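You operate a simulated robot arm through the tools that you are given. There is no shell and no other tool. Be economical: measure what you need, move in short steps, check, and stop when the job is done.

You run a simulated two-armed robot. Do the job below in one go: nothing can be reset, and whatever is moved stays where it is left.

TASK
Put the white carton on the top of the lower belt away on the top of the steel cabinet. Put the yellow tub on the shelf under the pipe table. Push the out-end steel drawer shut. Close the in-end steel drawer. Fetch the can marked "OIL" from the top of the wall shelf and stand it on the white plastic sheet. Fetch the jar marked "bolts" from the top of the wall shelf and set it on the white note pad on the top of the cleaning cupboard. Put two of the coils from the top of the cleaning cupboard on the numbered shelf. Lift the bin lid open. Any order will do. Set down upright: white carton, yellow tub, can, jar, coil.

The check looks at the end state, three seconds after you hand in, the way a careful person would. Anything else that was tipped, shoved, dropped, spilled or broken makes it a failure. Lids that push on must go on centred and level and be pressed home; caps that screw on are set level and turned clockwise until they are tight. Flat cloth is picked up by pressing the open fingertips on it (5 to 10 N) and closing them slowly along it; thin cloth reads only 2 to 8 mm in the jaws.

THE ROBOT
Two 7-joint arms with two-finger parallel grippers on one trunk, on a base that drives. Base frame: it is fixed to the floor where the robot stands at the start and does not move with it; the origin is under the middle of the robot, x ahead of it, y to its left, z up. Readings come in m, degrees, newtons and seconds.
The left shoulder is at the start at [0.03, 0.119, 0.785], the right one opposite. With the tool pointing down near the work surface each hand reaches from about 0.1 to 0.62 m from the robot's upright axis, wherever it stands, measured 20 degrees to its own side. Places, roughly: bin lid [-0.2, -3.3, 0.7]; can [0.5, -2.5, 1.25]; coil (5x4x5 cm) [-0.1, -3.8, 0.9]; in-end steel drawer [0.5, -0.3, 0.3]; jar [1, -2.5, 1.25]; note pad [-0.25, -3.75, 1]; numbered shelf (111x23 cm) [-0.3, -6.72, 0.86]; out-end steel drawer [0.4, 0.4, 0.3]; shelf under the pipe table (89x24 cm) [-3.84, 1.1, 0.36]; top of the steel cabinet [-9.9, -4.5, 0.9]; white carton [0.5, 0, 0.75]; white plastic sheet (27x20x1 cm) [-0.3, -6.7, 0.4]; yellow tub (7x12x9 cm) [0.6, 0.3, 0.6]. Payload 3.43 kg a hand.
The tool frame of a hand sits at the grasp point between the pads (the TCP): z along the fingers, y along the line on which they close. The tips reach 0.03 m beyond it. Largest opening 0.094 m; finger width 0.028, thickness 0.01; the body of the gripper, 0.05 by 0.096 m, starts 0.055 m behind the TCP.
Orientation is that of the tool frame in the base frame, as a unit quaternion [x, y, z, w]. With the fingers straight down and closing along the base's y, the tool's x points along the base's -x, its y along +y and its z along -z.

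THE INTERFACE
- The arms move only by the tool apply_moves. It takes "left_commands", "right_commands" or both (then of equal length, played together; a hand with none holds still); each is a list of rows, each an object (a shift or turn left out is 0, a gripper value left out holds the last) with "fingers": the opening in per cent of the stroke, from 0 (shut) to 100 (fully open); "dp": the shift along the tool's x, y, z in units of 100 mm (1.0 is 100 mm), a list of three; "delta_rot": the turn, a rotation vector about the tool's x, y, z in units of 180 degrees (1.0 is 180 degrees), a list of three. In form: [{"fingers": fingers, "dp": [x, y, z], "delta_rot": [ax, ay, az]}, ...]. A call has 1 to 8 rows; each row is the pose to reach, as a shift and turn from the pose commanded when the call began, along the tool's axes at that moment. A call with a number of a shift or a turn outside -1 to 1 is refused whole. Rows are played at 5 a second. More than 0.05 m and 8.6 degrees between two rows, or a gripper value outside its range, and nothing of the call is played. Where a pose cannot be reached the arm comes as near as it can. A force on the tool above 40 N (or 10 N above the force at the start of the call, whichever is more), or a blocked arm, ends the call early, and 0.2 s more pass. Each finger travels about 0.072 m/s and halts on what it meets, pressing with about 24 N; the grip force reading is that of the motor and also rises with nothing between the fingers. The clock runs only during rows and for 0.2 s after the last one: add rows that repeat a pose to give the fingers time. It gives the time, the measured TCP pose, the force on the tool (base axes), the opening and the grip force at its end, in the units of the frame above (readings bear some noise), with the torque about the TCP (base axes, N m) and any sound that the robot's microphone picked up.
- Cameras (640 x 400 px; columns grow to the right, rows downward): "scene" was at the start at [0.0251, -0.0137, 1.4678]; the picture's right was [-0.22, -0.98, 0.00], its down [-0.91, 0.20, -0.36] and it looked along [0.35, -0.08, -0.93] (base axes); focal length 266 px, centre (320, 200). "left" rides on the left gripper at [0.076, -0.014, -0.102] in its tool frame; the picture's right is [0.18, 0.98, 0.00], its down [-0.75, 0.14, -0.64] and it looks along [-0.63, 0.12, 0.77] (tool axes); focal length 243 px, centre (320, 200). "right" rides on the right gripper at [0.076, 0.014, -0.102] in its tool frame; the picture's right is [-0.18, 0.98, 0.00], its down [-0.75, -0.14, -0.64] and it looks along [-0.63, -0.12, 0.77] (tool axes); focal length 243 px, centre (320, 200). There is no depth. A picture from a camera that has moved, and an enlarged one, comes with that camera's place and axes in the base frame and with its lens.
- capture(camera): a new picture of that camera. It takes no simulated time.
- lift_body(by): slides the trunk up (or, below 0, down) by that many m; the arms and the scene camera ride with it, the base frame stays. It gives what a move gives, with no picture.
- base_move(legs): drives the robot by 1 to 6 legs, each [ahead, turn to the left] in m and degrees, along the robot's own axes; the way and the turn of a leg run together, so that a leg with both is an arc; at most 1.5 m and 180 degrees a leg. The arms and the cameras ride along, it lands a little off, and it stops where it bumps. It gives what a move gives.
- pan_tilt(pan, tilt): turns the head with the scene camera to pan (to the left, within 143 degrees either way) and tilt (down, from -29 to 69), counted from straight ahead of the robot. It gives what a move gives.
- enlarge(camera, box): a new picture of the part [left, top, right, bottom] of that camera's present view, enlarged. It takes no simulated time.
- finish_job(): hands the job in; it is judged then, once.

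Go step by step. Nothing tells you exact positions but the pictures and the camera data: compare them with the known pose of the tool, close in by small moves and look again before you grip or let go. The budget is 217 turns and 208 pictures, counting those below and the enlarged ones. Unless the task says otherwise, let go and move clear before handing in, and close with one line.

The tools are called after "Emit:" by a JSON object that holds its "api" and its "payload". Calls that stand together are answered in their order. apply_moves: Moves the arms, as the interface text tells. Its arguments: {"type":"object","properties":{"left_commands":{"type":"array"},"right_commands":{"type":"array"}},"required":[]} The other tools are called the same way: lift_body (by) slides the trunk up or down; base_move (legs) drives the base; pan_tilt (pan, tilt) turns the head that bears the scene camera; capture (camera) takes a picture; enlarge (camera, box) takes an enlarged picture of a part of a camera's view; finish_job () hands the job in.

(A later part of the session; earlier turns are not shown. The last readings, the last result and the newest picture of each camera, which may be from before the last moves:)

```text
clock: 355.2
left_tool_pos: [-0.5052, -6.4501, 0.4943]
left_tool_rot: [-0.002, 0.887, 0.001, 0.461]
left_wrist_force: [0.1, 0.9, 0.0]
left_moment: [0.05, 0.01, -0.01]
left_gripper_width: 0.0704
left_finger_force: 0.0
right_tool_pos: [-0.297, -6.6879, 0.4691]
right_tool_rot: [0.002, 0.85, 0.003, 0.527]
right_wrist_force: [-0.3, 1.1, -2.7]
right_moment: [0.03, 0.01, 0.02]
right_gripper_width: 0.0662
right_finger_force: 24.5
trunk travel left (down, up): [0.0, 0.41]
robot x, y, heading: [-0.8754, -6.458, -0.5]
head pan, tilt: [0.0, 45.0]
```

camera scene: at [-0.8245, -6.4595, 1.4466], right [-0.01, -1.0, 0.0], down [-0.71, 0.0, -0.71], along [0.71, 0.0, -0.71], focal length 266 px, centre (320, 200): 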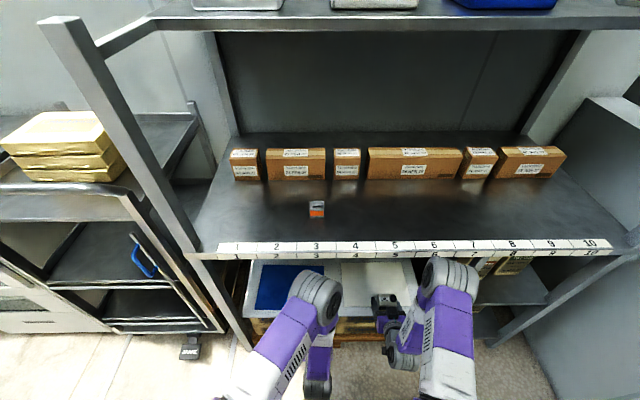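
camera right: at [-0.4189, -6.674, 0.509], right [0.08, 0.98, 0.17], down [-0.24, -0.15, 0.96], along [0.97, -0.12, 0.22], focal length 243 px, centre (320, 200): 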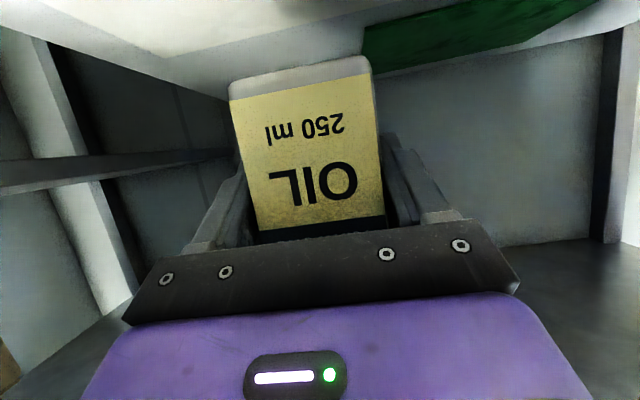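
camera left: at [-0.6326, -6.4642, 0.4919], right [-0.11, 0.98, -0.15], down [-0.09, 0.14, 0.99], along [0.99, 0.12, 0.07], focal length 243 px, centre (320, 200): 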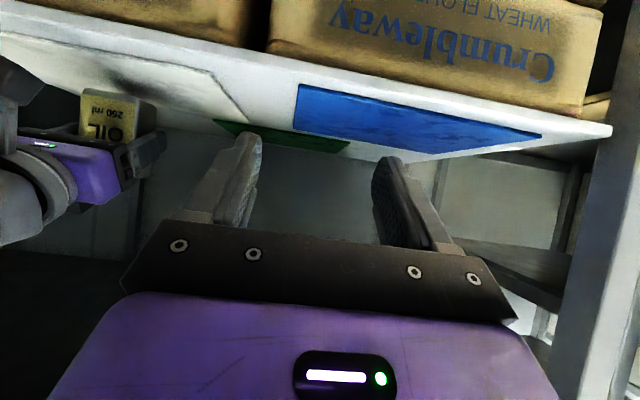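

Emit:
{"api": "apply_moves", "payload": {"right_commands": [{"dp": [0.02, 0, 0.01]}, {"dp": [0.03, 0, 0.015]}, {"dp": [0.03, 0, 0.015]}]}}

Emit:
{"api": "apply_moves", "payload": {"right_commands": [{"dp": [0.02, 0, 0.01]}, {"dp": [0.03, 0, 0.015]}, {"dp": [0.03, 0, 0.015]}]}}

Emit:
{"api": "apply_moves", "payload": {"right_commands": [{"dp": [0.02, 0, 0.01]}, {"dp": [0.03, 0, 0.015]}, {"dp": [0.03, 0, 0.015]}]}}

Emit:
{"api": "capture", "payload": {"camera": "right"}}

```text
clock: 356.0
left_tool_pos: [-0.5052, -6.4516, 0.4941]
left_tool_rot: [-0.002, 0.887, 0.001, 0.461]
left_wrist_force: [-0.7, 0.0, -0.1]
left_moment: [0.0, 0.01, -0.03]
left_gripper_width: 0.0706
left_finger_force: 0.1
right_tool_pos: [-0.2953, -6.687, 0.4644]
right_tool_rot: [0.002, 0.851, 0.004, 0.525]
right_wrist_force: [0.4, -0.1, -2.4]
right_moment: [-0.03, 0.02, -0.02]
right_gripper_width: 0.0664
right_finger_force: 23.7
trunk travel left (down, up): [0.0, 0.41]
robot x, y, heading: [-0.8745, -6.4589, -0.4]
head pan, tilt: [0.0, 45.0]
```

```text
clock: 356.8
left_tool_pos: [-0.5054, -6.4498, 0.495]
left_tool_rot: [-0.002, 0.887, 0.001, 0.461]
left_wrist_force: [0.3, 0.7, -0.3]
left_moment: [-0.02, -0.04, -0.01]
left_gripper_width: 0.0707
left_finger_force: 0.0
right_tool_pos: [-0.2959, -6.6879, 0.4631]
right_tool_rot: [0.002, 0.85, 0.003, 0.527]
right_wrist_force: [-0.9, 0.3, 5.0]
right_moment: [-0.23, 0.03, -0.02]
right_gripper_width: 0.0662
right_finger_force: 23.8
trunk travel left (down, up): [0.0, 0.41]
robot x, y, heading: [-0.8774, -6.4579, -0.6]
head pan, tilt: [0.0, 45.0]
```

```text
clock: 357.6
left_tool_pos: [-0.506, -6.4505, 0.4955]
left_tool_rot: [-0.001, 0.887, -0.001, 0.462]
left_wrist_force: [-0.4, -0.4, -0.1]
left_moment: [-0.02, -0.02, -0.01]
left_gripper_width: 0.0707
left_finger_force: 0.0
right_tool_pos: [-0.2952, -6.6877, 0.4609]
right_tool_rot: [0.002, 0.849, 0.003, 0.529]
right_wrist_force: [2.0, 0.7, 17.7]
right_moment: [-0.31, 0.04, -0.09]
right_gripper_width: 0.0665
right_finger_force: 24.3
trunk travel left (down, up): [0.0, 0.41]
robot x, y, heading: [-0.8756, -6.4553, -0.3]
head pan, tilt: [0.0, 45.0]
```

```text
85 pictures are left
camera right: at [-0.4181, -6.6736, 0.4369], right [0.08, 0.98, 0.17], down [-0.24, -0.15, 0.96], along [0.97, -0.12, 0.23], focal length 243 px, centre (320, 200)
```

right: 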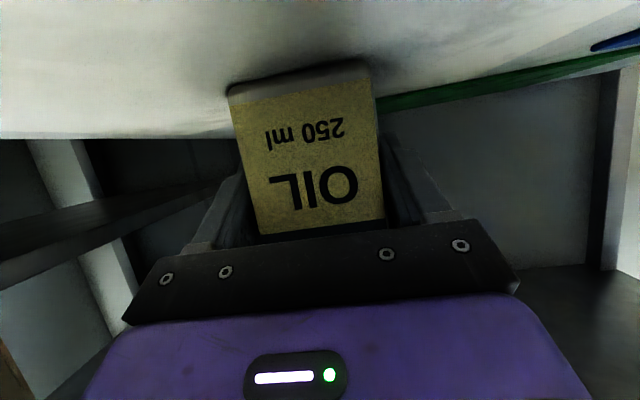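

Contact (17 N). Ease 3 mm, open, and withdraw.

Emit:
{"api": "apply_moves", "payload": {"right_commands": [{"dp": [-0.027, 0, -0.013]}, {"dp": [-0.027, 0, -0.013]}]}}

Emit:
{"api": "apply_moves", "payload": {"right_commands": [{"fingers": 75}, {"fingers": 85}, {"fingers": 95}, {"fingers": 100}, {"fingers": 100}]}}

Emit:
{"api": "apply_moves", "payload": {"right_commands": [{"dp": [0.11, 0, -0.22]}, {"dp": [0.22, 0, -0.45]}, {"dp": [0.33, 0, -0.68]}, {"dp": [0.45, 0, -0.9]}]}}

Emit:
{"api": "capture", "payload": {"camera": "right"}}

```text
clock: 358.2
left_tool_pos: [-0.5066, -6.451, 0.494]
left_tool_rot: [-0.002, 0.888, 0.0, 0.461]
left_wrist_force: [0.2, 0.0, -0.5]
left_moment: [0.01, 0.01, 0.0]
left_gripper_width: 0.0706
left_finger_force: 0.1
right_tool_pos: [-0.2966, -6.6883, 0.4601]
right_tool_rot: [0.001, 0.851, 0.004, 0.526]
right_wrist_force: [2.4, 0.3, 6.3]
right_moment: [-0.27, -0.36, 0.08]
right_gripper_width: 0.0659
right_finger_force: 24.1
trunk travel left (down, up): [0.0, 0.41]
robot x, y, heading: [-0.8775, -6.4566, -0.4]
head pan, tilt: [0.0, 45.0]
```

```text
clock: 359.4
left_tool_pos: [-0.5049, -6.4505, 0.4946]
left_tool_rot: [-0.002, 0.887, 0.0, 0.461]
left_wrist_force: [0.8, -0.1, -1.3]
left_moment: [0.03, 0.01, -0.01]
left_gripper_width: 0.0705
left_finger_force: 0.1
right_tool_pos: [-0.2955, -6.6866, 0.4619]
right_tool_rot: [0.002, 0.851, 0.003, 0.526]
right_wrist_force: [0.6, 0.6, -0.2]
right_moment: [0.05, -0.02, 0.02]
right_gripper_width: 0.094
right_finger_force: 0.2
trunk travel left (down, up): [0.0, 0.41]
robot x, y, heading: [-0.8737, -6.4584, -0.2]
head pan, tilt: [0.0, 45.0]
```

```text
clock: 360.4
left_tool_pos: [-0.5074, -6.4497, 0.4938]
left_tool_rot: [-0.002, 0.887, 0.0, 0.461]
left_wrist_force: [-0.1, -0.1, -0.6]
left_moment: [0.02, 0.01, 0.01]
left_gripper_width: 0.0704
left_finger_force: 0.1
right_tool_pos: [-0.3952, -6.6877, 0.4602]
right_tool_rot: [0.002, 0.85, 0.003, 0.526]
right_wrist_force: [0.0, -0.3, 0.4]
right_moment: [-0.01, 0.02, 0.02]
right_gripper_width: 0.0939
right_finger_force: 0.1
trunk travel left (down, up): [0.0, 0.41]
robot x, y, heading: [-0.88, -6.4552, -0.1]
head pan, tilt: [0.0, 45.0]
```

```text
84 pictures are left
camera right: at [-0.5199, -6.6737, 0.4378], right [0.08, 0.98, 0.17], down [-0.24, -0.15, 0.96], along [0.97, -0.12, 0.22], focal length 243 px, centre (320, 200)
```

right: 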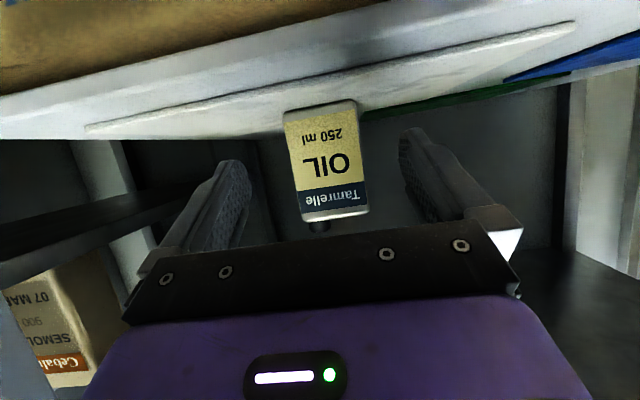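

The can stands on the white sheet. Backing out, raising the trunk, and returning to the cupboard for the second coil and the bin lid.

Emit:
{"api": "base_move", "payload": {"legs": [[-0.45, 0]]}}

Emit:
{"api": "lift_body", "payload": {"by": 0.4}}

Emit:
{"api": "capture", "payload": {"camera": "scene"}}

Emit:
{"api": "base_move", "payload": {"legs": [[0, 90], [1.3, 0], [1.4, 0], [0, -70]]}}

Emit:
{"api": "pan_tilt", "payload": {"pan": -10, "tilt": 45}}

Emit:
{"api": "capture", "payload": {"camera": "scene"}}

```text
clock: 363.1
left_tool_pos: [-0.9564, -6.4467, 0.4943]
left_tool_rot: [-0.003, 0.887, 0.0, 0.461]
left_wrist_force: [-0.3, 0.4, 0.1]
left_moment: [-0.01, 0.02, 0.04]
left_gripper_width: 0.0704
left_finger_force: 0.1
right_tool_pos: [-0.8461, -6.6856, 0.4605]
right_tool_rot: [0.001, 0.85, 0.004, 0.526]
right_wrist_force: [0.0, 0.0, 0.6]
right_moment: [0.0, 0.0, -0.03]
right_gripper_width: 0.0941
right_finger_force: 0.1
trunk travel left (down, up): [0.0, 0.41]
robot x, y, heading: [-1.3298, -6.4543, -0.1]
head pan, tilt: [0.0, 45.0]
```

```text
clock: 366.9
left_tool_pos: [-0.9566, -6.4478, 0.8949]
left_tool_rot: [-0.003, 0.887, 0.001, 0.461]
left_wrist_force: [0.7, 0.2, 0.3]
left_moment: [-0.01, -0.03, 0.0]
left_gripper_width: 0.0705
left_finger_force: 0.0
right_tool_pos: [-0.8458, -6.6848, 0.8606]
right_tool_rot: [0.002, 0.85, 0.003, 0.527]
right_wrist_force: [1.0, -0.4, -0.8]
right_moment: [0.0, 0.0, 0.01]
right_gripper_width: 0.0942
right_finger_force: 0.1
trunk travel left (down, up): [-0.4, 0.01]
robot x, y, heading: [-1.3283, -6.4564, 0.0]
head pan, tilt: [0.0, 45.0]
```

```text
83 pictures are left
camera scene: at [-1.2752, -6.4569, 1.8466], right [0.0, -1.0, 0.0], down [-0.71, 0.0, -0.71], along [0.71, 0.0, -0.71], focal length 266 px, centre (320, 200)
```

scene: 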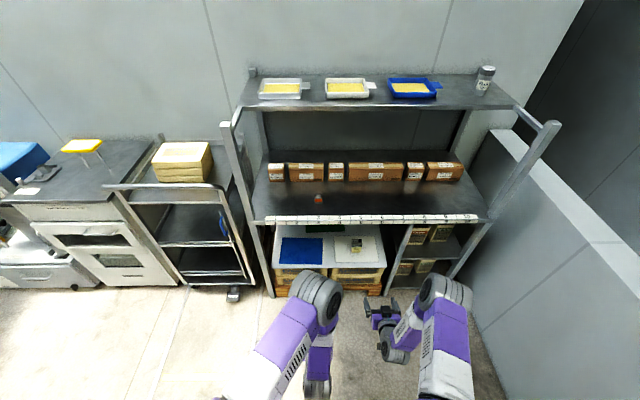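

```text
clock: 387.0
left_tool_pos: [-1.0013, -3.6143, 0.8939]
left_tool_rot: [-0.153, 0.874, 0.079, 0.454]
left_wrist_force: [-0.6, 0.4, 0.2]
left_moment: [0.0, 0.01, 0.01]
left_gripper_width: 0.0705
left_finger_force: 0.0
right_tool_pos: [-0.8181, -3.7997, 0.8601]
right_tool_rot: [-0.143, 0.838, 0.093, 0.518]
right_wrist_force: [0.7, 0.0, 0.6]
right_moment: [0.0, -0.03, 0.01]
right_gripper_width: 0.0939
right_finger_force: 0.0
trunk travel left (down, up): [-0.4, 0.01]
robot x, y, heading: [-1.3483, -3.7462, 19.4]
head pan, tilt: [0.0, 45.0]
```

```text
clock: 387.7
left_tool_pos: [-1.0024, -3.6133, 0.8946]
left_tool_rot: [-0.153, 0.874, 0.079, 0.454]
left_wrist_force: [-0.3, -0.1, 0.4]
left_moment: [-0.01, -0.03, 0.0]
left_gripper_width: 0.0707
left_finger_force: 0.2
right_tool_pos: [-0.8177, -3.7997, 0.8618]
right_tool_rot: [-0.143, 0.838, 0.093, 0.518]
right_wrist_force: [0.4, 0.4, 0.7]
right_moment: [0.0, 0.0, -0.02]
right_gripper_width: 0.0941
right_finger_force: 0.0
trunk travel left (down, up): [-0.4, 0.01]
robot x, y, heading: [-1.3463, -3.7453, 19.3]
head pan, tilt: [-10.0, 45.0]
```

```text
82 pictures are left
camera scene: at [-1.2964, -3.743, 1.8467], right [0.16, -0.99, 0.0], down [-0.7, -0.11, -0.71], along [0.7, 0.11, -0.71], focal length 266 px, centre (320, 200)
```

scene: 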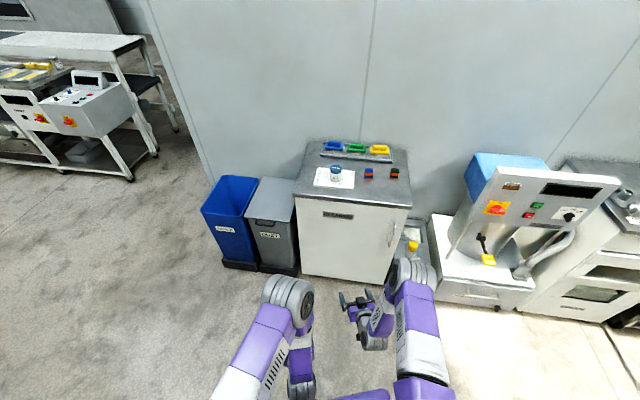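

The bins are in view; zoom on the lidded one.

Emit:
{"api": "enlarge", "payload": {"camera": "scene", "box": [190, 160, 320, 290]}}

```text
3.08 times, centred on (255, 225) of scene
camera zoom: at [-1.2964, -3.743, 1.8467], right [0.16, -0.99, 0.0], down [-0.7, -0.11, -0.71], along [0.7, 0.11, -0.71], focal length 817 px, centre (520, 123)
```

zoom: 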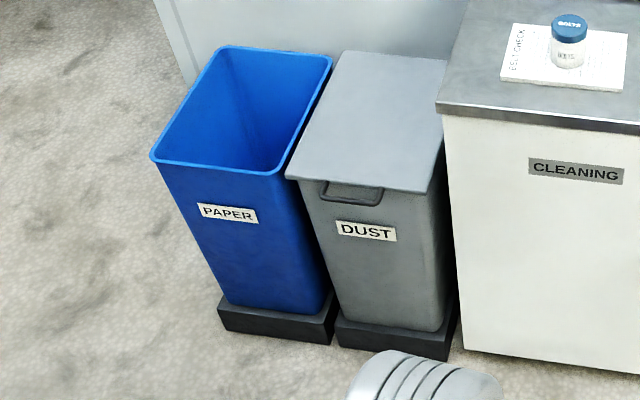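

The DUST bin's lid: front edge ≈ x −0.375, y −3.16…−3.43, z≈0.7, hinged at the wall, with a grip loop on the front. I'll go in front of it and lower the trunk.

Emit:
{"api": "base_move", "payload": {"legs": [[0, 33.7], [0.58, 0], [0, -53]]}}

Emit:
{"api": "lift_body", "payload": {"by": -0.22}}

Emit:
{"api": "pan_tilt", "payload": {"pan": 0, "tilt": 45}}

Emit:
{"api": "capture", "payload": {"camera": "scene"}}

Emit:
{"api": "capture", "payload": {"camera": "left"}}

```text
clock: 395.1
left_tool_pos: [-0.6321, -3.2731, 0.8938]
left_tool_rot: [-0.003, 0.887, 0.001, 0.461]
left_wrist_force: [0.3, 0.0, -0.4]
left_moment: [0.0, 0.0, 0.0]
left_gripper_width: 0.0708
left_finger_force: 0.0
right_tool_pos: [-0.5205, -3.5103, 0.8609]
right_tool_rot: [0.0, 0.851, 0.005, 0.526]
right_wrist_force: [-0.4, 0.0, 0.1]
right_moment: [0.03, 0.01, 0.01]
right_gripper_width: 0.0941
right_finger_force: 0.0
trunk travel left (down, up): [-0.4, 0.01]
robot x, y, heading: [-1.0007, -3.2814, -0.1]
head pan, tilt: [-10.0, 45.0]
```

```text
clock: 397.4
left_tool_pos: [-0.6306, -3.2721, 0.6748]
left_tool_rot: [-0.003, 0.888, 0.001, 0.461]
left_wrist_force: [0.2, -0.1, 0.4]
left_moment: [-0.04, -0.05, -0.01]
left_gripper_width: 0.0706
left_finger_force: 0.0
right_tool_pos: [-0.5207, -3.5105, 0.6405]
right_tool_rot: [0.001, 0.85, 0.004, 0.526]
right_wrist_force: [-0.8, -0.7, -1.1]
right_moment: [0.0, -0.01, 0.01]
right_gripper_width: 0.0941
right_finger_force: 0.1
trunk travel left (down, up): [-0.18, 0.23]
robot x, y, heading: [-1.0045, -3.2812, -0.1]
head pan, tilt: [-10.0, 45.0]
```

```text
clock: 398.1
left_tool_pos: [-0.6307, -3.2732, 0.6749]
left_tool_rot: [-0.003, 0.888, 0.001, 0.46]
left_wrist_force: [0.5, -0.6, 0.2]
left_moment: [0.0, 0.01, -0.02]
left_gripper_width: 0.0705
left_finger_force: 0.0
right_tool_pos: [-0.5207, -3.5096, 0.6409]
right_tool_rot: [0.0, 0.85, 0.004, 0.527]
right_wrist_force: [-0.3, -0.2, 0.9]
right_moment: [0.04, 0.02, -0.01]
right_gripper_width: 0.0939
right_finger_force: 0.0
trunk travel left (down, up): [-0.18, 0.23]
robot x, y, heading: [-1.0018, -3.2857, 0.1]
head pan, tilt: [0.0, 45.0]
```

```text
80 pictures are left
camera scene: at [-0.9505, -3.2833, 1.6267], right [0.0, -1.0, 0.0], down [-0.71, 0.0, -0.71], along [0.71, 0.0, -0.71], focal length 266 px, centre (320, 200)
```

scene: 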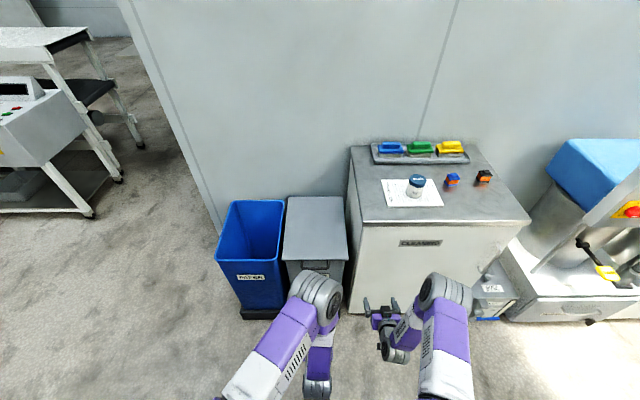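

```text
79 pictures are left
camera left: at [-0.7582, -3.2873, 0.6719], right [-0.11, 0.98, -0.15], down [-0.09, 0.14, 0.99], along [0.99, 0.13, 0.07], focal length 243 px, centre (320, 200)
```

left: 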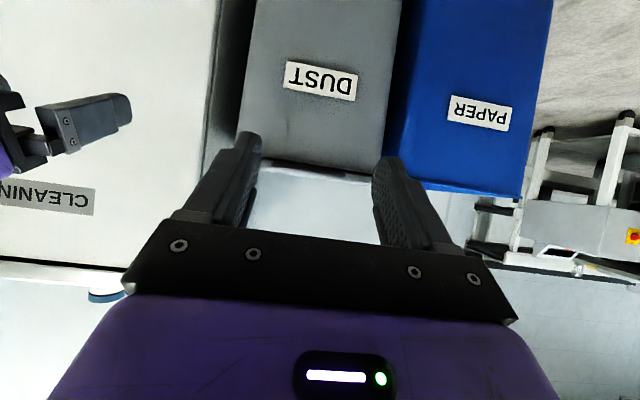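

Emit:
{"api": "enlarge", "payload": {"camera": "left", "box": [200, 60, 440, 220]}}

Emit:
{"api": "enlarge", "payload": {"camera": "scene", "box": [260, 180, 380, 290]}}

```text
2.50 times, centred on (320, 140) of left
camera zoom: at [-0.7582, -3.2873, 0.6719], right [-0.11, 0.98, -0.15], down [-0.09, 0.14, 0.99], along [0.99, 0.13, 0.07], focal length 606 px, centre (320, 350)
```

zoom: 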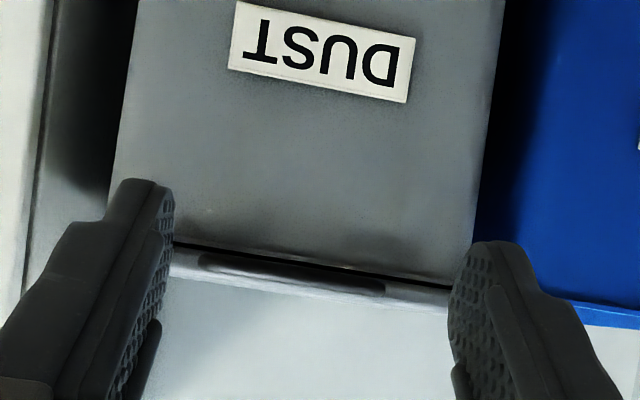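

```text
3.64 times, centred on (320, 235) of scene
camera zoom: at [-0.9505, -3.2833, 1.6267], right [0.0, -1.0, 0.0], down [-0.71, 0.0, -0.71], along [0.71, 0.0, -0.71], focal length 966 px, centre (320, 73)
```

zoom: 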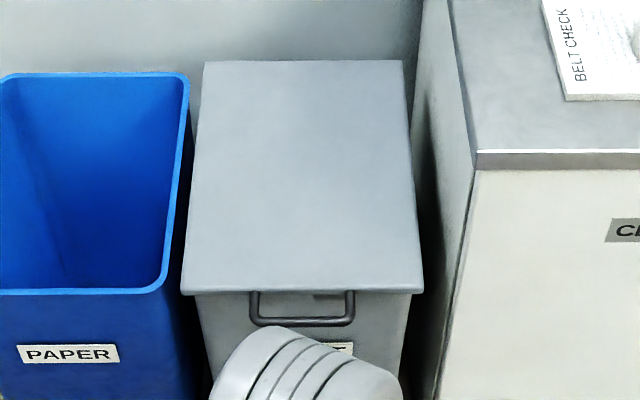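

The lid has a U-shaped loop protruding from its front edge: bar at x≈−0.377, z≈0.654, y≈−3.262. I'll hook it from below with closed left fingers; first raise/retract the right hand and prepare the left.

Emit:
{"api": "apply_moves", "payload": {"right_commands": [{"dp": [-0.25, 0, -0.31], "fingers": 30}, {"dp": [-0.5, 0, -0.62]}, {"dp": [-0.76, 0, -0.94]}], "left_commands": [{"dp": [0.2, 0.11, 0.14], "fingers": 0}, {"dp": [0.4, 0.11, 0.28]}, {"dp": [0.57, 0.11, 0.4]}]}}

Emit:
{"api": "apply_moves", "payload": {"right_commands": [{"dp": [-0.25, 0, -0.31]}, {"dp": [-0.5, 0, -0.62]}, {"dp": [-0.76, 0, -0.94]}]}}

Emit:
{"api": "apply_moves", "payload": {"right_commands": [{"dp": [-0.25, 0, -0.31]}, {"dp": [-0.5, 0, -0.62]}, {"dp": [-0.76, 0, -0.94]}]}}

Emit:
{"api": "base_move", "payload": {"legs": [[0.2, 0]]}}

Emit:
{"api": "capture", "payload": {"camera": "left"}}

Emit:
{"api": "capture", "payload": {"camera": "scene"}}

```text
clock: 398.9
left_tool_pos: [-0.6311, -3.2619, 0.6039]
left_tool_rot: [-0.004, 0.888, 0.001, 0.46]
left_wrist_force: [0.5, 0.0, 0.2]
left_moment: [0.01, 0.0, 0.0]
left_gripper_width: 0.0
left_finger_force: 24.0
right_tool_pos: [-0.5723, -3.5115, 0.7515]
right_tool_rot: [0.0, 0.851, 0.005, 0.526]
right_wrist_force: [0.3, 0.0, -0.3]
right_moment: [0.03, 0.05, 0.02]
right_gripper_width: 0.0283
right_finger_force: 0.0
trunk travel left (down, up): [-0.18, 0.23]
robot x, y, heading: [-1.0004, -3.2795, -0.1]
head pan, tilt: [0.0, 45.0]
```

```text
clock: 399.7
left_tool_pos: [-0.6311, -3.2624, 0.6041]
left_tool_rot: [-0.004, 0.888, 0.001, 0.46]
left_wrist_force: [0.5, -0.1, 0.0]
left_moment: [0.0, 0.03, 0.02]
left_gripper_width: 0.0
left_finger_force: 23.8
right_tool_pos: [-0.5915, -3.5247, 0.841]
right_tool_rot: [0.0, 0.851, 0.005, 0.526]
right_wrist_force: [0.7, 0.3, 0.7]
right_moment: [0.01, 0.01, -0.03]
right_gripper_width: 0.0282
right_finger_force: 0.0
right hand out of reach, approached as far as the arm can: row 2, 3
trunk travel left (down, up): [-0.18, 0.23]
robot x, y, heading: [-0.9998, -3.2816, -0.3]
head pan, tilt: [0.0, 45.0]
```

```text
clock: 400.5
left_tool_pos: [-0.6317, -3.2617, 0.6054]
left_tool_rot: [-0.003, 0.887, 0.001, 0.461]
left_wrist_force: [-0.3, 0.0, 0.3]
left_moment: [0.02, -0.03, -0.01]
left_gripper_width: 0.0
left_finger_force: 23.9
right_tool_pos: [-0.5721, -3.5656, 0.947]
right_tool_rot: [0.0, 0.851, 0.004, 0.526]
right_wrist_force: [-0.5, 0.9, 0.3]
right_moment: [0.0, 0.05, -0.05]
right_gripper_width: 0.0282
right_finger_force: 0.0
right hand out of reach, approached as far as the arm can: row 1, 2, 3
trunk travel left (down, up): [-0.18, 0.23]
robot x, y, heading: [-0.9986, -3.2825, -0.2]
head pan, tilt: [0.0, 45.0]
```

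```text
clock: 402.1
left_tool_pos: [-0.432, -3.2628, 0.604]
left_tool_rot: [-0.004, 0.887, 0.001, 0.461]
left_wrist_force: [0.0, -0.4, -0.5]
left_moment: [0.0, 0.01, 0.0]
left_gripper_width: 0.0001
left_finger_force: 23.9
right_tool_pos: [-0.3714, -3.566, 0.9454]
right_tool_rot: [0.001, 0.85, 0.004, 0.526]
right_wrist_force: [0.1, -0.5, 0.2]
right_moment: [0.02, 0.02, -0.03]
right_gripper_width: 0.0283
right_finger_force: 0.1
trunk travel left (down, up): [-0.18, 0.23]
robot x, y, heading: [-0.8053, -3.2832, -0.1]
head pan, tilt: [0.0, 45.0]
```

```text
76 pictures are left
camera left: at [-0.5585, -3.2768, 0.602], right [-0.11, 0.98, -0.15], down [-0.09, 0.14, 0.99], along [0.99, 0.13, 0.07], focal length 243 px, centre (320, 200)
```

left: 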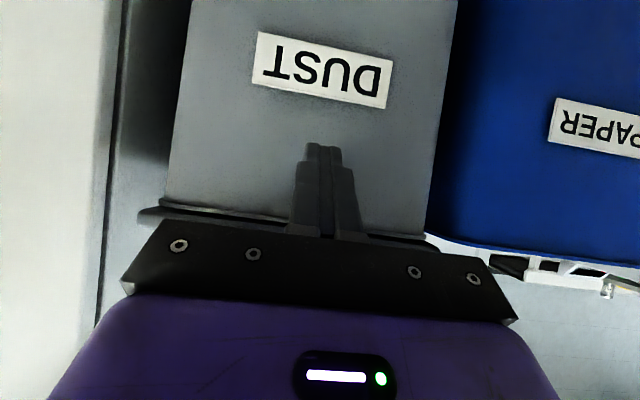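

```text
75 pictures are left
camera scene: at [-0.75, -3.2837, 1.6266], right [0.0, -1.0, 0.0], down [-0.71, 0.0, -0.71], along [0.71, 0.0, -0.71], focal length 266 px, centre (320, 200)
```

scene: 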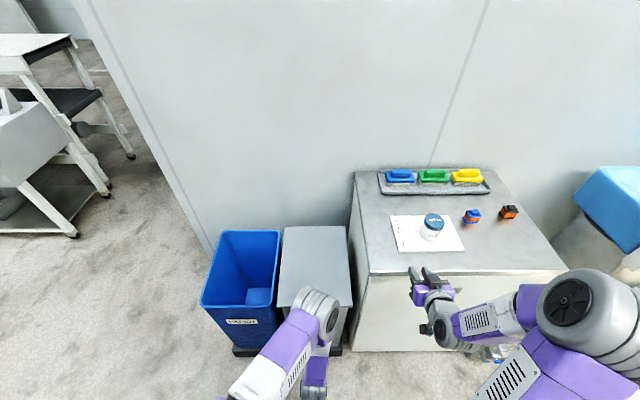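

Left fingers are below and in front of the loop. I'll lift the right hand out of the way of the jar, then slide the left under the bar and raise a little.

Emit:
{"api": "apply_moves", "payload": {"right_commands": [{"dp": [-0.3, 0.1, -0.15]}, {"dp": [-0.6, 0.2, -0.3]}, {"dp": [-0.9, 0.3, -0.45]}], "left_commands": [{"dp": [-0.1, 0, 0.15]}, {"dp": [-0.25, 0, 0.36]}, {"dp": [-0.25, 0, 0.36]}]}}

Emit:
{"api": "apply_moves", "payload": {"left_commands": [{"dp": [-0.16, 0, -0.115]}, {"dp": [-0.33, 0, -0.23]}, {"dp": [-0.41, 0, -0.29]}, {"dp": [-0.49, 0, -0.345]}]}}

Emit:
{"api": "capture", "payload": {"camera": "left"}}

Emit:
{"api": "capture", "payload": {"camera": "scene"}}

```text
clock: 402.9
left_tool_pos: [-0.3888, -3.262, 0.6042]
left_tool_rot: [-0.003, 0.888, 0.001, 0.461]
left_wrist_force: [0.1, -0.8, 0.2]
left_moment: [-0.01, -0.01, 0.03]
left_gripper_width: 0.0001
left_finger_force: 23.8
right_tool_pos: [-0.371, -3.5366, 1.0476]
right_tool_rot: [0.0, 0.851, 0.005, 0.525]
right_wrist_force: [-0.7, -0.4, 0.2]
right_moment: [0.01, -0.02, 0.0]
right_gripper_width: 0.0282
right_finger_force: 0.1
right hand out of reach, approached as far as the arm can: row 1, 2
trunk travel left (down, up): [-0.18, 0.23]
robot x, y, heading: [-0.8038, -3.2819, -0.0]
head pan, tilt: [0.0, 45.0]
```

```text
clock: 403.9
left_tool_pos: [-0.3884, -3.2621, 0.6644]
left_tool_rot: [-0.003, 0.888, 0.001, 0.461]
left_wrist_force: [-1.2, -0.3, -1.6]
left_moment: [-0.03, 0.01, 0.03]
left_gripper_width: 0.0
left_finger_force: 23.6
right_tool_pos: [-0.3705, -3.5374, 1.0473]
right_tool_rot: [0.001, 0.851, 0.005, 0.525]
right_wrist_force: [0.5, 0.2, 0.4]
right_moment: [0.01, 0.01, 0.02]
right_gripper_width: 0.0279
right_finger_force: 0.0
trunk travel left (down, up): [-0.18, 0.23]
robot x, y, heading: [-0.7997, -3.2835, -0.0]
head pan, tilt: [0.0, 45.0]
```

```text
74 pictures are left
camera left: at [-0.5152, -3.2759, 0.6618], right [-0.11, 0.98, -0.15], down [-0.09, 0.14, 0.99], along [0.99, 0.13, 0.07], focal length 243 px, centre (320, 200)
```

left: 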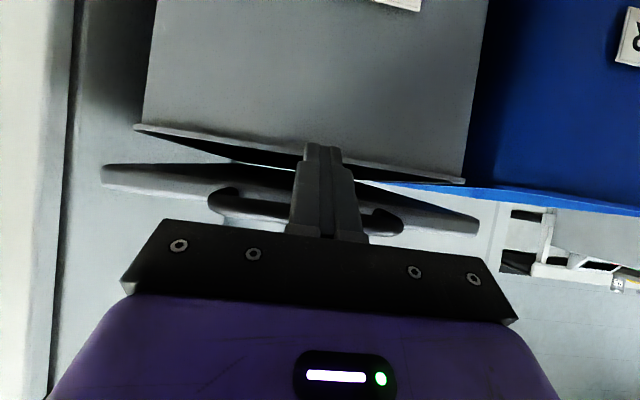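

```text
73 pictures are left
camera scene: at [-0.7512, -3.2837, 1.6266], right [0.0, -1.0, 0.0], down [-0.71, 0.0, -0.71], along [0.71, 0.0, -0.71], focal length 266 px, centre (320, 200)
```

scene: 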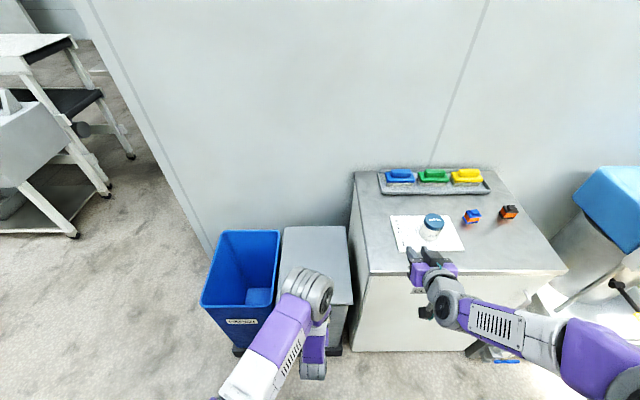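

The lid is already lifting on the hooked finger. Continuing along its arc.

Emit:
{"api": "apply_moves", "payload": {"left_commands": [{"dp": [-0.18, 0, -0.08]}, {"dp": [-0.37, 0, -0.16]}, {"dp": [-0.55, 0, -0.24]}, {"dp": [-0.74, 0, -0.32]}]}}

Emit:
{"api": "apply_moves", "payload": {"left_commands": [{"dp": [-0.18, 0, -0.05]}, {"dp": [-0.36, 0, -0.1]}, {"dp": [-0.53, 0, -0.145]}, {"dp": [-0.71, 0, -0.19]}]}}

Emit:
{"api": "apply_moves", "payload": {"left_commands": [{"dp": [-0.18, 0, -0.015]}, {"dp": [-0.36, 0, -0.03]}, {"dp": [-0.55, 0, -0.045]}, {"dp": [-0.73, 0, -0.06]}]}}

Emit:
{"api": "capture", "payload": {"camera": "scene"}}

Emit:
{"api": "capture", "payload": {"camera": "left"}}

```text
clock: 404.9
left_tool_pos: [-0.3713, -3.262, 0.744]
left_tool_rot: [-0.003, 0.887, 0.001, 0.461]
left_wrist_force: [-1.5, 0.1, -1.7]
left_moment: [-0.03, 0.01, 0.04]
left_gripper_width: 0.0
left_finger_force: 23.7
right_tool_pos: [-0.3704, -3.5371, 1.0473]
right_tool_rot: [0.001, 0.851, 0.004, 0.525]
right_wrist_force: [0.0, -0.2, 0.2]
right_moment: [0.03, -0.03, -0.03]
right_gripper_width: 0.0283
right_finger_force: 0.1
trunk travel left (down, up): [-0.18, 0.23]
robot x, y, heading: [-0.8005, -3.2856, -0.0]
head pan, tilt: [0.0, 45.0]
```

```text
clock: 405.9
left_tool_pos: [-0.347, -3.2611, 0.8125]
left_tool_rot: [-0.003, 0.888, 0.002, 0.46]
left_wrist_force: [-1.4, -0.9, -0.6]
left_moment: [-0.02, -0.05, -0.01]
left_gripper_width: 0.0
left_finger_force: 24.3
right_tool_pos: [-0.3699, -3.5368, 1.0475]
right_tool_rot: [0.0, 0.851, 0.005, 0.526]
right_wrist_force: [-0.2, 0.3, -0.3]
right_moment: [-0.01, -0.01, 0.03]
right_gripper_width: 0.028
right_finger_force: 0.0
trunk travel left (down, up): [-0.18, 0.23]
robot x, y, heading: [-0.8018, -3.2805, -0.1]
head pan, tilt: [0.0, 45.0]
```

```text
clock: 406.9
left_tool_pos: [-0.3091, -3.2617, 0.8768]
left_tool_rot: [-0.003, 0.887, 0.001, 0.461]
left_wrist_force: [-1.5, 0.3, -1.6]
left_moment: [-0.02, -0.05, -0.03]
left_gripper_width: 0.0001
left_finger_force: 23.9
right_tool_pos: [-0.3696, -3.5361, 1.0479]
right_tool_rot: [0.0, 0.851, 0.005, 0.525]
right_wrist_force: [-0.6, -0.2, -0.3]
right_moment: [0.01, 0.0, 0.01]
right_gripper_width: 0.0283
right_finger_force: 0.1
trunk travel left (down, up): [-0.18, 0.23]
robot x, y, heading: [-0.803, -3.282, -0.0]
head pan, tilt: [0.0, 45.0]
```

```text
72 pictures are left
camera scene: at [-0.7513, -3.2836, 1.6267], right [0.0, -1.0, 0.0], down [-0.71, 0.0, -0.71], along [0.71, 0.0, -0.71], focal length 266 px, centre (320, 200)
```

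scene: 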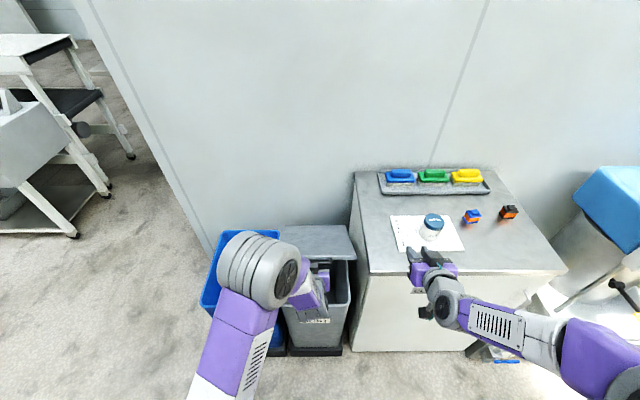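

```text
71 pictures are left
camera left: at [-0.4358, -3.2763, 0.8734], right [-0.11, 0.98, -0.15], down [-0.09, 0.14, 0.99], along [0.99, 0.13, 0.08], focal length 243 px, centre (320, 200)
```

left: 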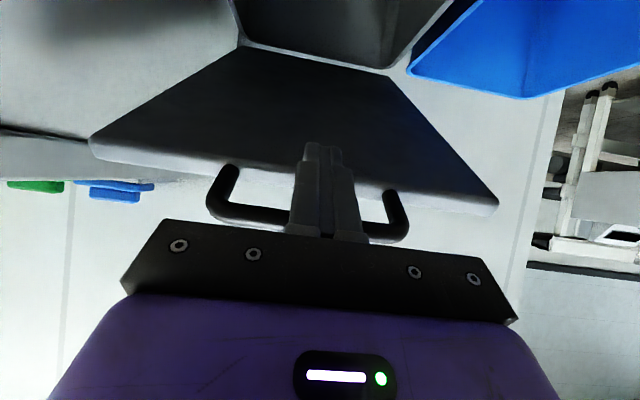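

The lid is at ~35°, light load. I'll drive 0.15 m forward, which pushes it further, with the right hand safely above the jar's height.

Emit:
{"api": "base_move", "payload": {"legs": [[0.15, 0]]}}

Emit:
{"api": "capture", "payload": {"camera": "scene"}}

Emit:
{"api": "capture", "payload": {"camera": "left"}}

```text
clock: 407.7
left_tool_pos: [-0.3059, -3.2606, 0.8775]
left_tool_rot: [-0.004, 0.888, 0.001, 0.46]
left_wrist_force: [-24.2, 3.9, 15.9]
left_moment: [0.11, -0.82, 0.12]
left_gripper_width: 0.0002
left_finger_force: 24.1
right_tool_pos: [-0.3626, -3.5363, 1.0477]
right_tool_rot: [0.001, 0.851, 0.004, 0.526]
right_wrist_force: [-0.2, 0.1, -0.2]
right_moment: [0.02, -0.04, 0.01]
right_gripper_width: 0.0281
right_finger_force: 0.1
trunk travel left (down, up): [-0.18, 0.23]
robot x, y, heading: [-0.7901, -3.2841, -0.3]
head pan, tilt: [0.0, 45.0]
stopped in leg 1: the force on the tool passed its limit at 73 N (the readings are from after the stop); the commanded pose is now the measured one
```

```text
70 pictures are left
camera scene: at [-0.746, -3.2828, 1.6268], right [0.0, -1.0, 0.0], down [-0.7, 0.0, -0.71], along [0.71, 0.0, -0.7], focal length 266 px, centre (320, 200)
```

scene: 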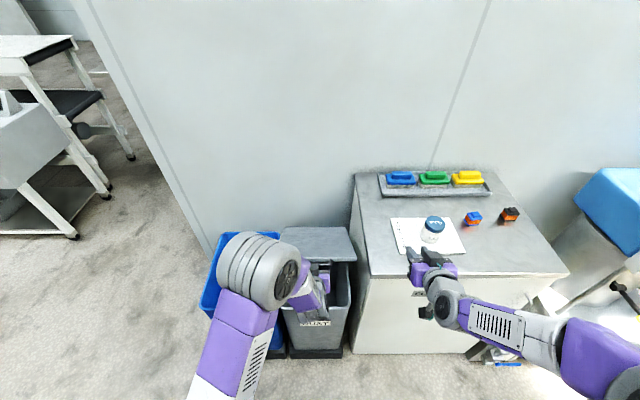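

```text
69 pictures are left
camera left: at [-0.433, -3.2763, 0.8754], right [-0.11, 0.98, -0.15], down [-0.09, 0.14, 0.99], along [0.99, 0.12, 0.07], focal length 243 px, centre (320, 200)
```

left: 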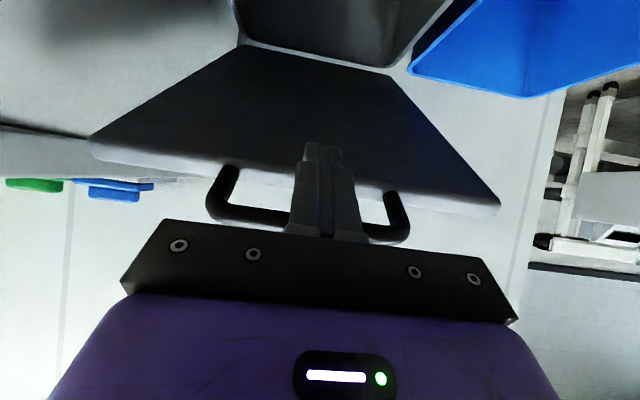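

The push jammed because the tip must follow the lid's arc. I'll test whether the lid holds itself: lower the finger 3 cm and look.

Emit:
{"api": "apply_moves", "payload": {"left_commands": [{"dp": [0.1, 0, 0.0]}, {"dp": [0.25, 0, 0.07]}, {"dp": [0.35, 0, 0.15]}, {"dp": [0.35, 0, 0.15]}]}}

Emit:
{"api": "capture", "payload": {"camera": "left"}}

Emit:
{"api": "pan_tilt", "payload": {"pan": 0, "tilt": 69}}

Emit:
{"api": "capture", "payload": {"camera": "scene"}}

```text
clock: 408.1
left_tool_pos: [-0.3138, -3.2618, 0.8682]
left_tool_rot: [-0.002, 0.888, 0.0, 0.459]
left_wrist_force: [-22.6, 4.1, 11.0]
left_moment: [0.13, -0.46, 0.17]
left_gripper_width: 0.0001
left_finger_force: 23.8
right_tool_pos: [-0.3617, -3.5343, 1.0474]
right_tool_rot: [-0.001, 0.85, 0.006, 0.526]
right_wrist_force: [-0.1, -0.8, -1.3]
right_moment: [0.01, 0.0, -0.01]
right_gripper_width: 0.0282
right_finger_force: 0.2
trunk travel left (down, up): [-0.18, 0.23]
robot x, y, heading: [-0.7925, -3.2836, -0.1]
head pan, tilt: [0.0, 45.0]
stopped in row 2 (left hand): the force on the tool passed its limit at 52 N (the readings are from after the stop); the commanded pose is now the measured one
```

```text
68 pictures are left
camera left: at [-0.4396, -3.2765, 0.8658], right [-0.11, 0.98, -0.15], down [-0.09, 0.14, 0.99], along [0.99, 0.12, 0.07], focal length 243 px, centre (320, 200)
```

left: 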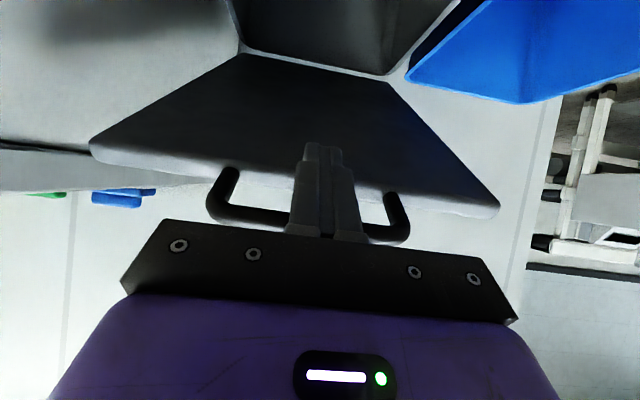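

```text
clock: 409.0
left_tool_pos: [-0.3118, -3.2627, 0.8678]
left_tool_rot: [-0.003, 0.888, 0.001, 0.46]
left_wrist_force: [-30.9, 4.0, 16.8]
left_moment: [0.03, -0.39, 0.2]
left_gripper_width: 0.0
left_finger_force: 24.1
right_tool_pos: [-0.363, -3.5362, 1.047]
right_tool_rot: [0.0, 0.85, 0.005, 0.527]
right_wrist_force: [-0.1, 0.1, 0.9]
right_moment: [0.03, 0.04, -0.02]
right_gripper_width: 0.0283
right_finger_force: 0.1
trunk travel left (down, up): [-0.18, 0.23]
robot x, y, heading: [-0.7909, -3.2821, -0.4]
head pan, tilt: [0.0, 68.8]
```

```text
67 pictures are left
camera scene: at [-0.7717, -3.2829, 1.598], right [0.0, -1.0, 0.0], down [-0.93, 0.0, -0.37], along [0.37, 0.0, -0.93], focal length 266 px, centre (320, 200)
```

scene: 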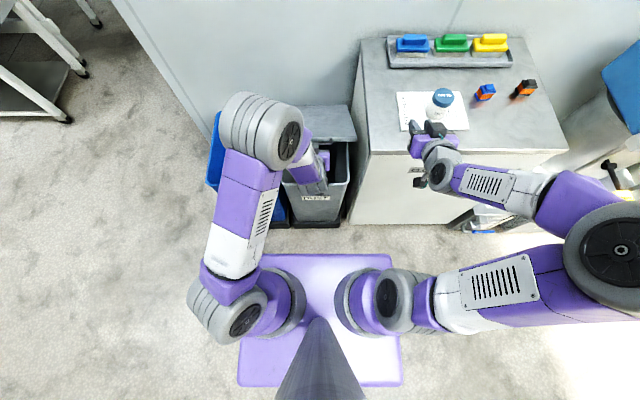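

Force on the tool is purely back along the finger axis, so something in front presses on it. I'll retract slightly along the finger axis and read the force.

Emit:
{"api": "apply_moves", "payload": {"left_commands": [{"dp": [0, 0, -0.05]}, {"dp": [0, 0, -0.1]}, {"dp": [0, 0, -0.1]}]}}

Emit:
{"api": "enlarge", "payload": {"camera": "left", "box": [180, 100, 460, 260]}}

Emit:
{"api": "enlarge", "payload": {"camera": "scene", "box": [200, 80, 380, 230]}}

```text
clock: 409.8
left_tool_pos: [-0.3156, -3.2621, 0.8716]
left_tool_rot: [-0.002, 0.889, 0.001, 0.458]
left_wrist_force: [-0.6, -0.1, -0.8]
left_moment: [0.0, 0.0, 0.02]
left_gripper_width: 0.0003
left_finger_force: 24.1
right_tool_pos: [-0.358, -3.5359, 1.0475]
right_tool_rot: [-0.001, 0.851, 0.006, 0.525]
right_wrist_force: [0.4, 0.4, 0.1]
right_moment: [0.0, -0.01, 0.0]
right_gripper_width: 0.0282
right_finger_force: 0.0
trunk travel left (down, up): [-0.18, 0.23]
robot x, y, heading: [-0.7866, -3.2826, 0.1]
head pan, tilt: [0.0, 68.8]
```

```text
2.29 times, centred on (320, 180) of left
camera zoom: at [-0.4432, -3.2768, 0.8706], right [-0.11, 0.98, -0.15], down [-0.09, 0.14, 0.99], along [0.99, 0.12, 0.07], focal length 555 px, centre (320, 246)
```

zoom: 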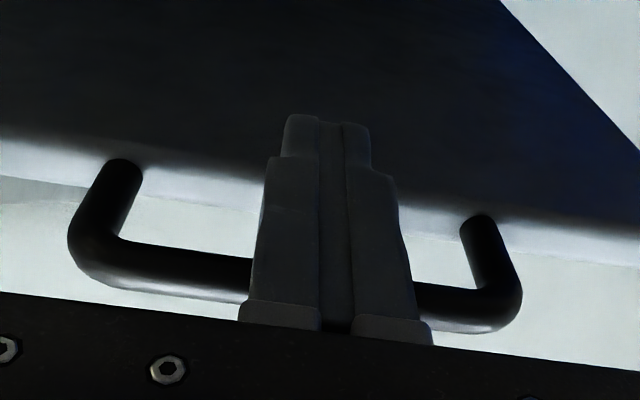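

```text
2.67 times, centred on (290, 155) of scene
camera zoom: at [-0.7655, -3.2835, 1.5978], right [0.0, -1.0, 0.0], down [-0.93, 0.0, -0.36], along [0.36, 0.0, -0.93], focal length 708 px, centre (400, 320)
```

zoom: 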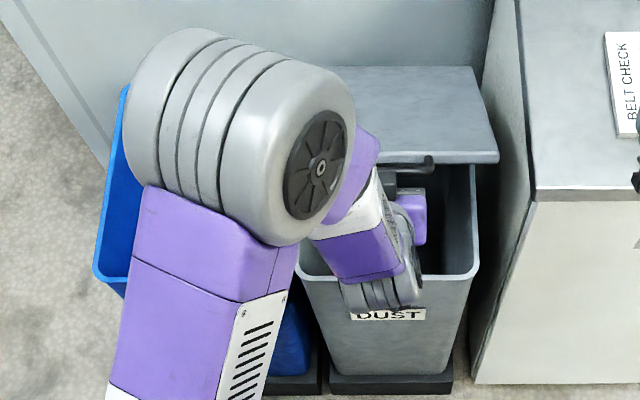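

The loop bar had slid up to the finger base — that was the jam. I'll alternate: slide the fingers back along their axis 4 cm, then drive 3.5 cm, which keeps lifting the lid while bringing the base closer.

Emit:
{"api": "apply_moves", "payload": {"left_commands": [{"dp": [0, 0, -0.14]}, {"dp": [0, 0, -0.28]}, {"dp": [0, 0, -0.42]}]}}

Emit:
{"api": "base_move", "payload": {"legs": [[0.035, 0]]}}

Emit:
{"api": "capture", "payload": {"camera": "left"}}

```text
clock: 410.6
left_tool_pos: [-0.3506, -3.2619, 0.8979]
left_tool_rot: [-0.003, 0.888, 0.001, 0.459]
left_wrist_force: [0.2, 0.4, 0.7]
left_moment: [0.0, 0.02, 0.01]
left_gripper_width: 0.0002
left_finger_force: 24.0
right_tool_pos: [-0.3601, -3.5365, 1.0476]
right_tool_rot: [0.001, 0.851, 0.004, 0.525]
right_wrist_force: [-0.3, -0.1, 0.1]
right_moment: [0.01, 0.0, 0.03]
right_gripper_width: 0.0282
right_finger_force: 0.1
trunk travel left (down, up): [-0.18, 0.23]
robot x, y, heading: [-0.7911, -3.2804, -0.1]
head pan, tilt: [0.0, 68.8]
```

```text
clock: 411.5
left_tool_pos: [-0.3153, -3.2634, 0.8965]
left_tool_rot: [-0.002, 0.889, 0.0, 0.458]
left_wrist_force: [-0.3, -0.3, 0.4]
left_moment: [-0.02, 0.02, 0.01]
left_gripper_width: 0.0001
left_finger_force: 24.1
right_tool_pos: [-0.3245, -3.5364, 1.0461]
right_tool_rot: [0.001, 0.852, 0.004, 0.524]
right_wrist_force: [0.1, -0.8, 0.0]
right_moment: [0.01, 0.02, 0.0]
right_gripper_width: 0.0281
right_finger_force: 0.0
trunk travel left (down, up): [-0.18, 0.23]
robot x, y, heading: [-0.7572, -3.2797, -0.1]
head pan, tilt: [0.0, 68.8]
```

```text
64 pictures are left
camera left: at [-0.4428, -3.2768, 0.8945], right [-0.11, 0.98, -0.15], down [-0.09, 0.14, 0.99], along [0.99, 0.12, 0.07], focal length 243 px, centre (320, 200)
```

left: 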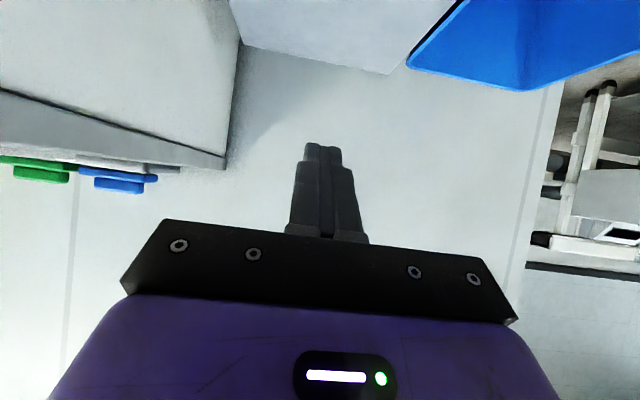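

The lid slipped off and fell shut — no harm visible. I'll redo it with the base closer: back off, lower the left hand, fold it in, and drive up close before hooking.

Emit:
{"api": "base_move", "payload": {"legs": [[-0.2, 0]]}}

Emit:
{"api": "apply_moves", "payload": {"left_commands": [{"dp": [0.27, 0, 0.19]}, {"dp": [0.54, 0, 0.38]}, {"dp": [0.81, 0, 0.57]}]}}

Emit:
{"api": "apply_moves", "payload": {"left_commands": [{"dp": [0.27, 0, 0.19]}, {"dp": [0.54, 0, 0.38]}, {"dp": [0.81, 0, 0.57]}]}}

Emit:
{"api": "apply_moves", "payload": {"left_commands": [{"dp": [0.27, 0, 0.19]}, {"dp": [0.54, 0, 0.38]}, {"dp": [0.81, 0, 0.57]}]}}

Emit:
{"api": "apply_moves", "payload": {"left_commands": [{"dp": [0.19, 0, -0.27]}, {"dp": [0.38, 0, -0.54]}, {"dp": [0.55, 0, -0.78]}]}}

Emit:
{"api": "apply_moves", "payload": {"left_commands": [{"dp": [0.19, 0, -0.27]}, {"dp": [0.38, 0, -0.54]}, {"dp": [0.55, 0, -0.78]}]}}

Emit:
{"api": "pan_tilt", "payload": {"pan": 0, "tilt": 50}}

Emit:
{"api": "capture", "payload": {"camera": "scene"}}

```text
clock: 413.1
left_tool_pos: [-0.518, -3.2623, 0.8974]
left_tool_rot: [-0.003, 0.888, 0.001, 0.459]
left_wrist_force: [-0.2, 0.0, 0.0]
left_moment: [0.01, 0.01, -0.01]
left_gripper_width: 0.0
left_finger_force: 23.6
right_tool_pos: [-0.5253, -3.5365, 1.0469]
right_tool_rot: [0.0, 0.851, 0.006, 0.526]
right_wrist_force: [-0.2, -0.7, 0.1]
right_moment: [0.0, 0.0, -0.02]
right_gripper_width: 0.0278
right_finger_force: 0.1
trunk travel left (down, up): [-0.18, 0.23]
robot x, y, heading: [-0.9548, -3.2835, -0.4]
head pan, tilt: [0.0, 68.8]
```

```text
clock: 413.9
left_tool_pos: [-0.5168, -3.262, 0.798]
left_tool_rot: [-0.003, 0.888, 0.001, 0.459]
left_wrist_force: [0.3, -0.5, -0.4]
left_moment: [0.01, 0.01, 0.01]
left_gripper_width: 0.0001
left_finger_force: 23.9
right_tool_pos: [-0.5232, -3.5357, 1.0468]
right_tool_rot: [0.0, 0.851, 0.005, 0.525]
right_wrist_force: [-0.2, -0.4, 0.1]
right_moment: [-0.03, -0.03, -0.02]
right_gripper_width: 0.0283
right_finger_force: 0.2
trunk travel left (down, up): [-0.18, 0.23]
robot x, y, heading: [-0.9595, -3.2819, -0.1]
head pan, tilt: [0.0, 68.8]
```

```text
clock: 414.7
left_tool_pos: [-0.5162, -3.2624, 0.6981]
left_tool_rot: [-0.003, 0.889, 0.001, 0.458]
left_wrist_force: [-0.4, 0.8, -0.6]
left_moment: [-0.07, 0.04, -0.06]
left_gripper_width: 0.0
left_finger_force: 23.9
right_tool_pos: [-0.5248, -3.5357, 1.0462]
right_tool_rot: [0.001, 0.851, 0.005, 0.524]
right_wrist_force: [-0.3, -1.0, 0.6]
right_moment: [0.01, 0.01, -0.02]
right_gripper_width: 0.028
right_finger_force: 0.0
trunk travel left (down, up): [-0.18, 0.23]
robot x, y, heading: [-0.9591, -3.2824, -0.2]
head pan, tilt: [0.0, 68.8]
```

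```text
clock: 415.5
left_tool_pos: [-0.5175, -3.2635, 0.5994]
left_tool_rot: [-0.003, 0.889, 0.001, 0.459]
left_wrist_force: [0.0, 0.4, -0.1]
left_moment: [-0.02, 0.0, 0.02]
left_gripper_width: 0.0
left_finger_force: 24.2
right_tool_pos: [-0.5239, -3.5367, 1.0471]
right_tool_rot: [0.001, 0.851, 0.004, 0.525]
right_wrist_force: [1.1, 0.2, 0.5]
right_moment: [-0.01, -0.01, 0.0]
right_gripper_width: 0.0284
right_finger_force: 0.0
trunk travel left (down, up): [-0.18, 0.23]
robot x, y, heading: [-0.9583, -3.2838, 0.0]
head pan, tilt: [0.0, 68.8]
```

```text
clock: 416.3
left_tool_pos: [-0.6143, -3.2646, 0.6006]
left_tool_rot: [-0.003, 0.888, 0.001, 0.459]
left_wrist_force: [-1.1, -0.4, -0.3]
left_moment: [0.02, 0.01, -0.01]
left_gripper_width: 0.0002
left_finger_force: 23.9
right_tool_pos: [-0.5249, -3.5375, 1.0466]
right_tool_rot: [0.0, 0.851, 0.005, 0.525]
right_wrist_force: [0.0, 0.8, -0.8]
right_moment: [0.04, -0.02, -0.01]
right_gripper_width: 0.0283
right_finger_force: 0.0
trunk travel left (down, up): [-0.18, 0.23]
robot x, y, heading: [-0.9599, -3.279, -0.4]
head pan, tilt: [0.0, 68.8]
```

```text
clock: 417.3
left_tool_pos: [-0.6574, -3.2602, 0.6098]
left_tool_rot: [-0.014, 0.858, 0.005, 0.513]
left_wrist_force: [-0.9, 0.4, -0.5]
left_moment: [-0.01, -0.02, -0.02]
left_gripper_width: 0.0002
left_finger_force: 23.9
right_tool_pos: [-0.5248, -3.5361, 1.0453]
right_tool_rot: [0.0, 0.851, 0.005, 0.524]
right_wrist_force: [0.5, 0.0, -0.1]
right_moment: [0.0, 0.03, 0.0]
right_gripper_width: 0.0282
right_finger_force: 0.1
trunk travel left (down, up): [-0.18, 0.23]
robot x, y, heading: [-0.9562, -3.2818, -0.0]
head pan, tilt: [0.0, 68.8]
stopped in row 3 (left hand): the arm was blocked; the commanded pose is now the measured one
```

```text
clock: 418.1
left_tool_pos: [-0.6572, -3.2593, 0.6103]
left_tool_rot: [-0.015, 0.858, 0.005, 0.513]
left_wrist_force: [0.1, -0.7, 0.5]
left_moment: [0.01, 0.0, 0.06]
left_gripper_width: 0.0
left_finger_force: 24.3
right_tool_pos: [-0.5239, -3.536, 1.0461]
right_tool_rot: [0.0, 0.851, 0.005, 0.525]
right_wrist_force: [1.0, 0.5, 0.1]
right_moment: [0.01, -0.01, 0.02]
right_gripper_width: 0.0283
right_finger_force: 0.1
trunk travel left (down, up): [-0.18, 0.23]
robot x, y, heading: [-0.9585, -3.2818, 0.1]
head pan, tilt: [0.0, 50.0]
```

```text
63 pictures are left
camera scene: at [-0.9099, -3.2833, 1.6197], right [0.0, -1.0, 0.0], down [-0.77, 0.0, -0.64], along [0.64, 0.0, -0.77], focal length 266 px, centre (320, 200)
```

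scene: 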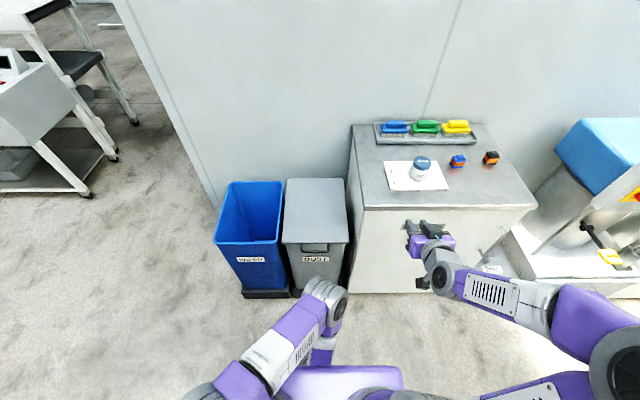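

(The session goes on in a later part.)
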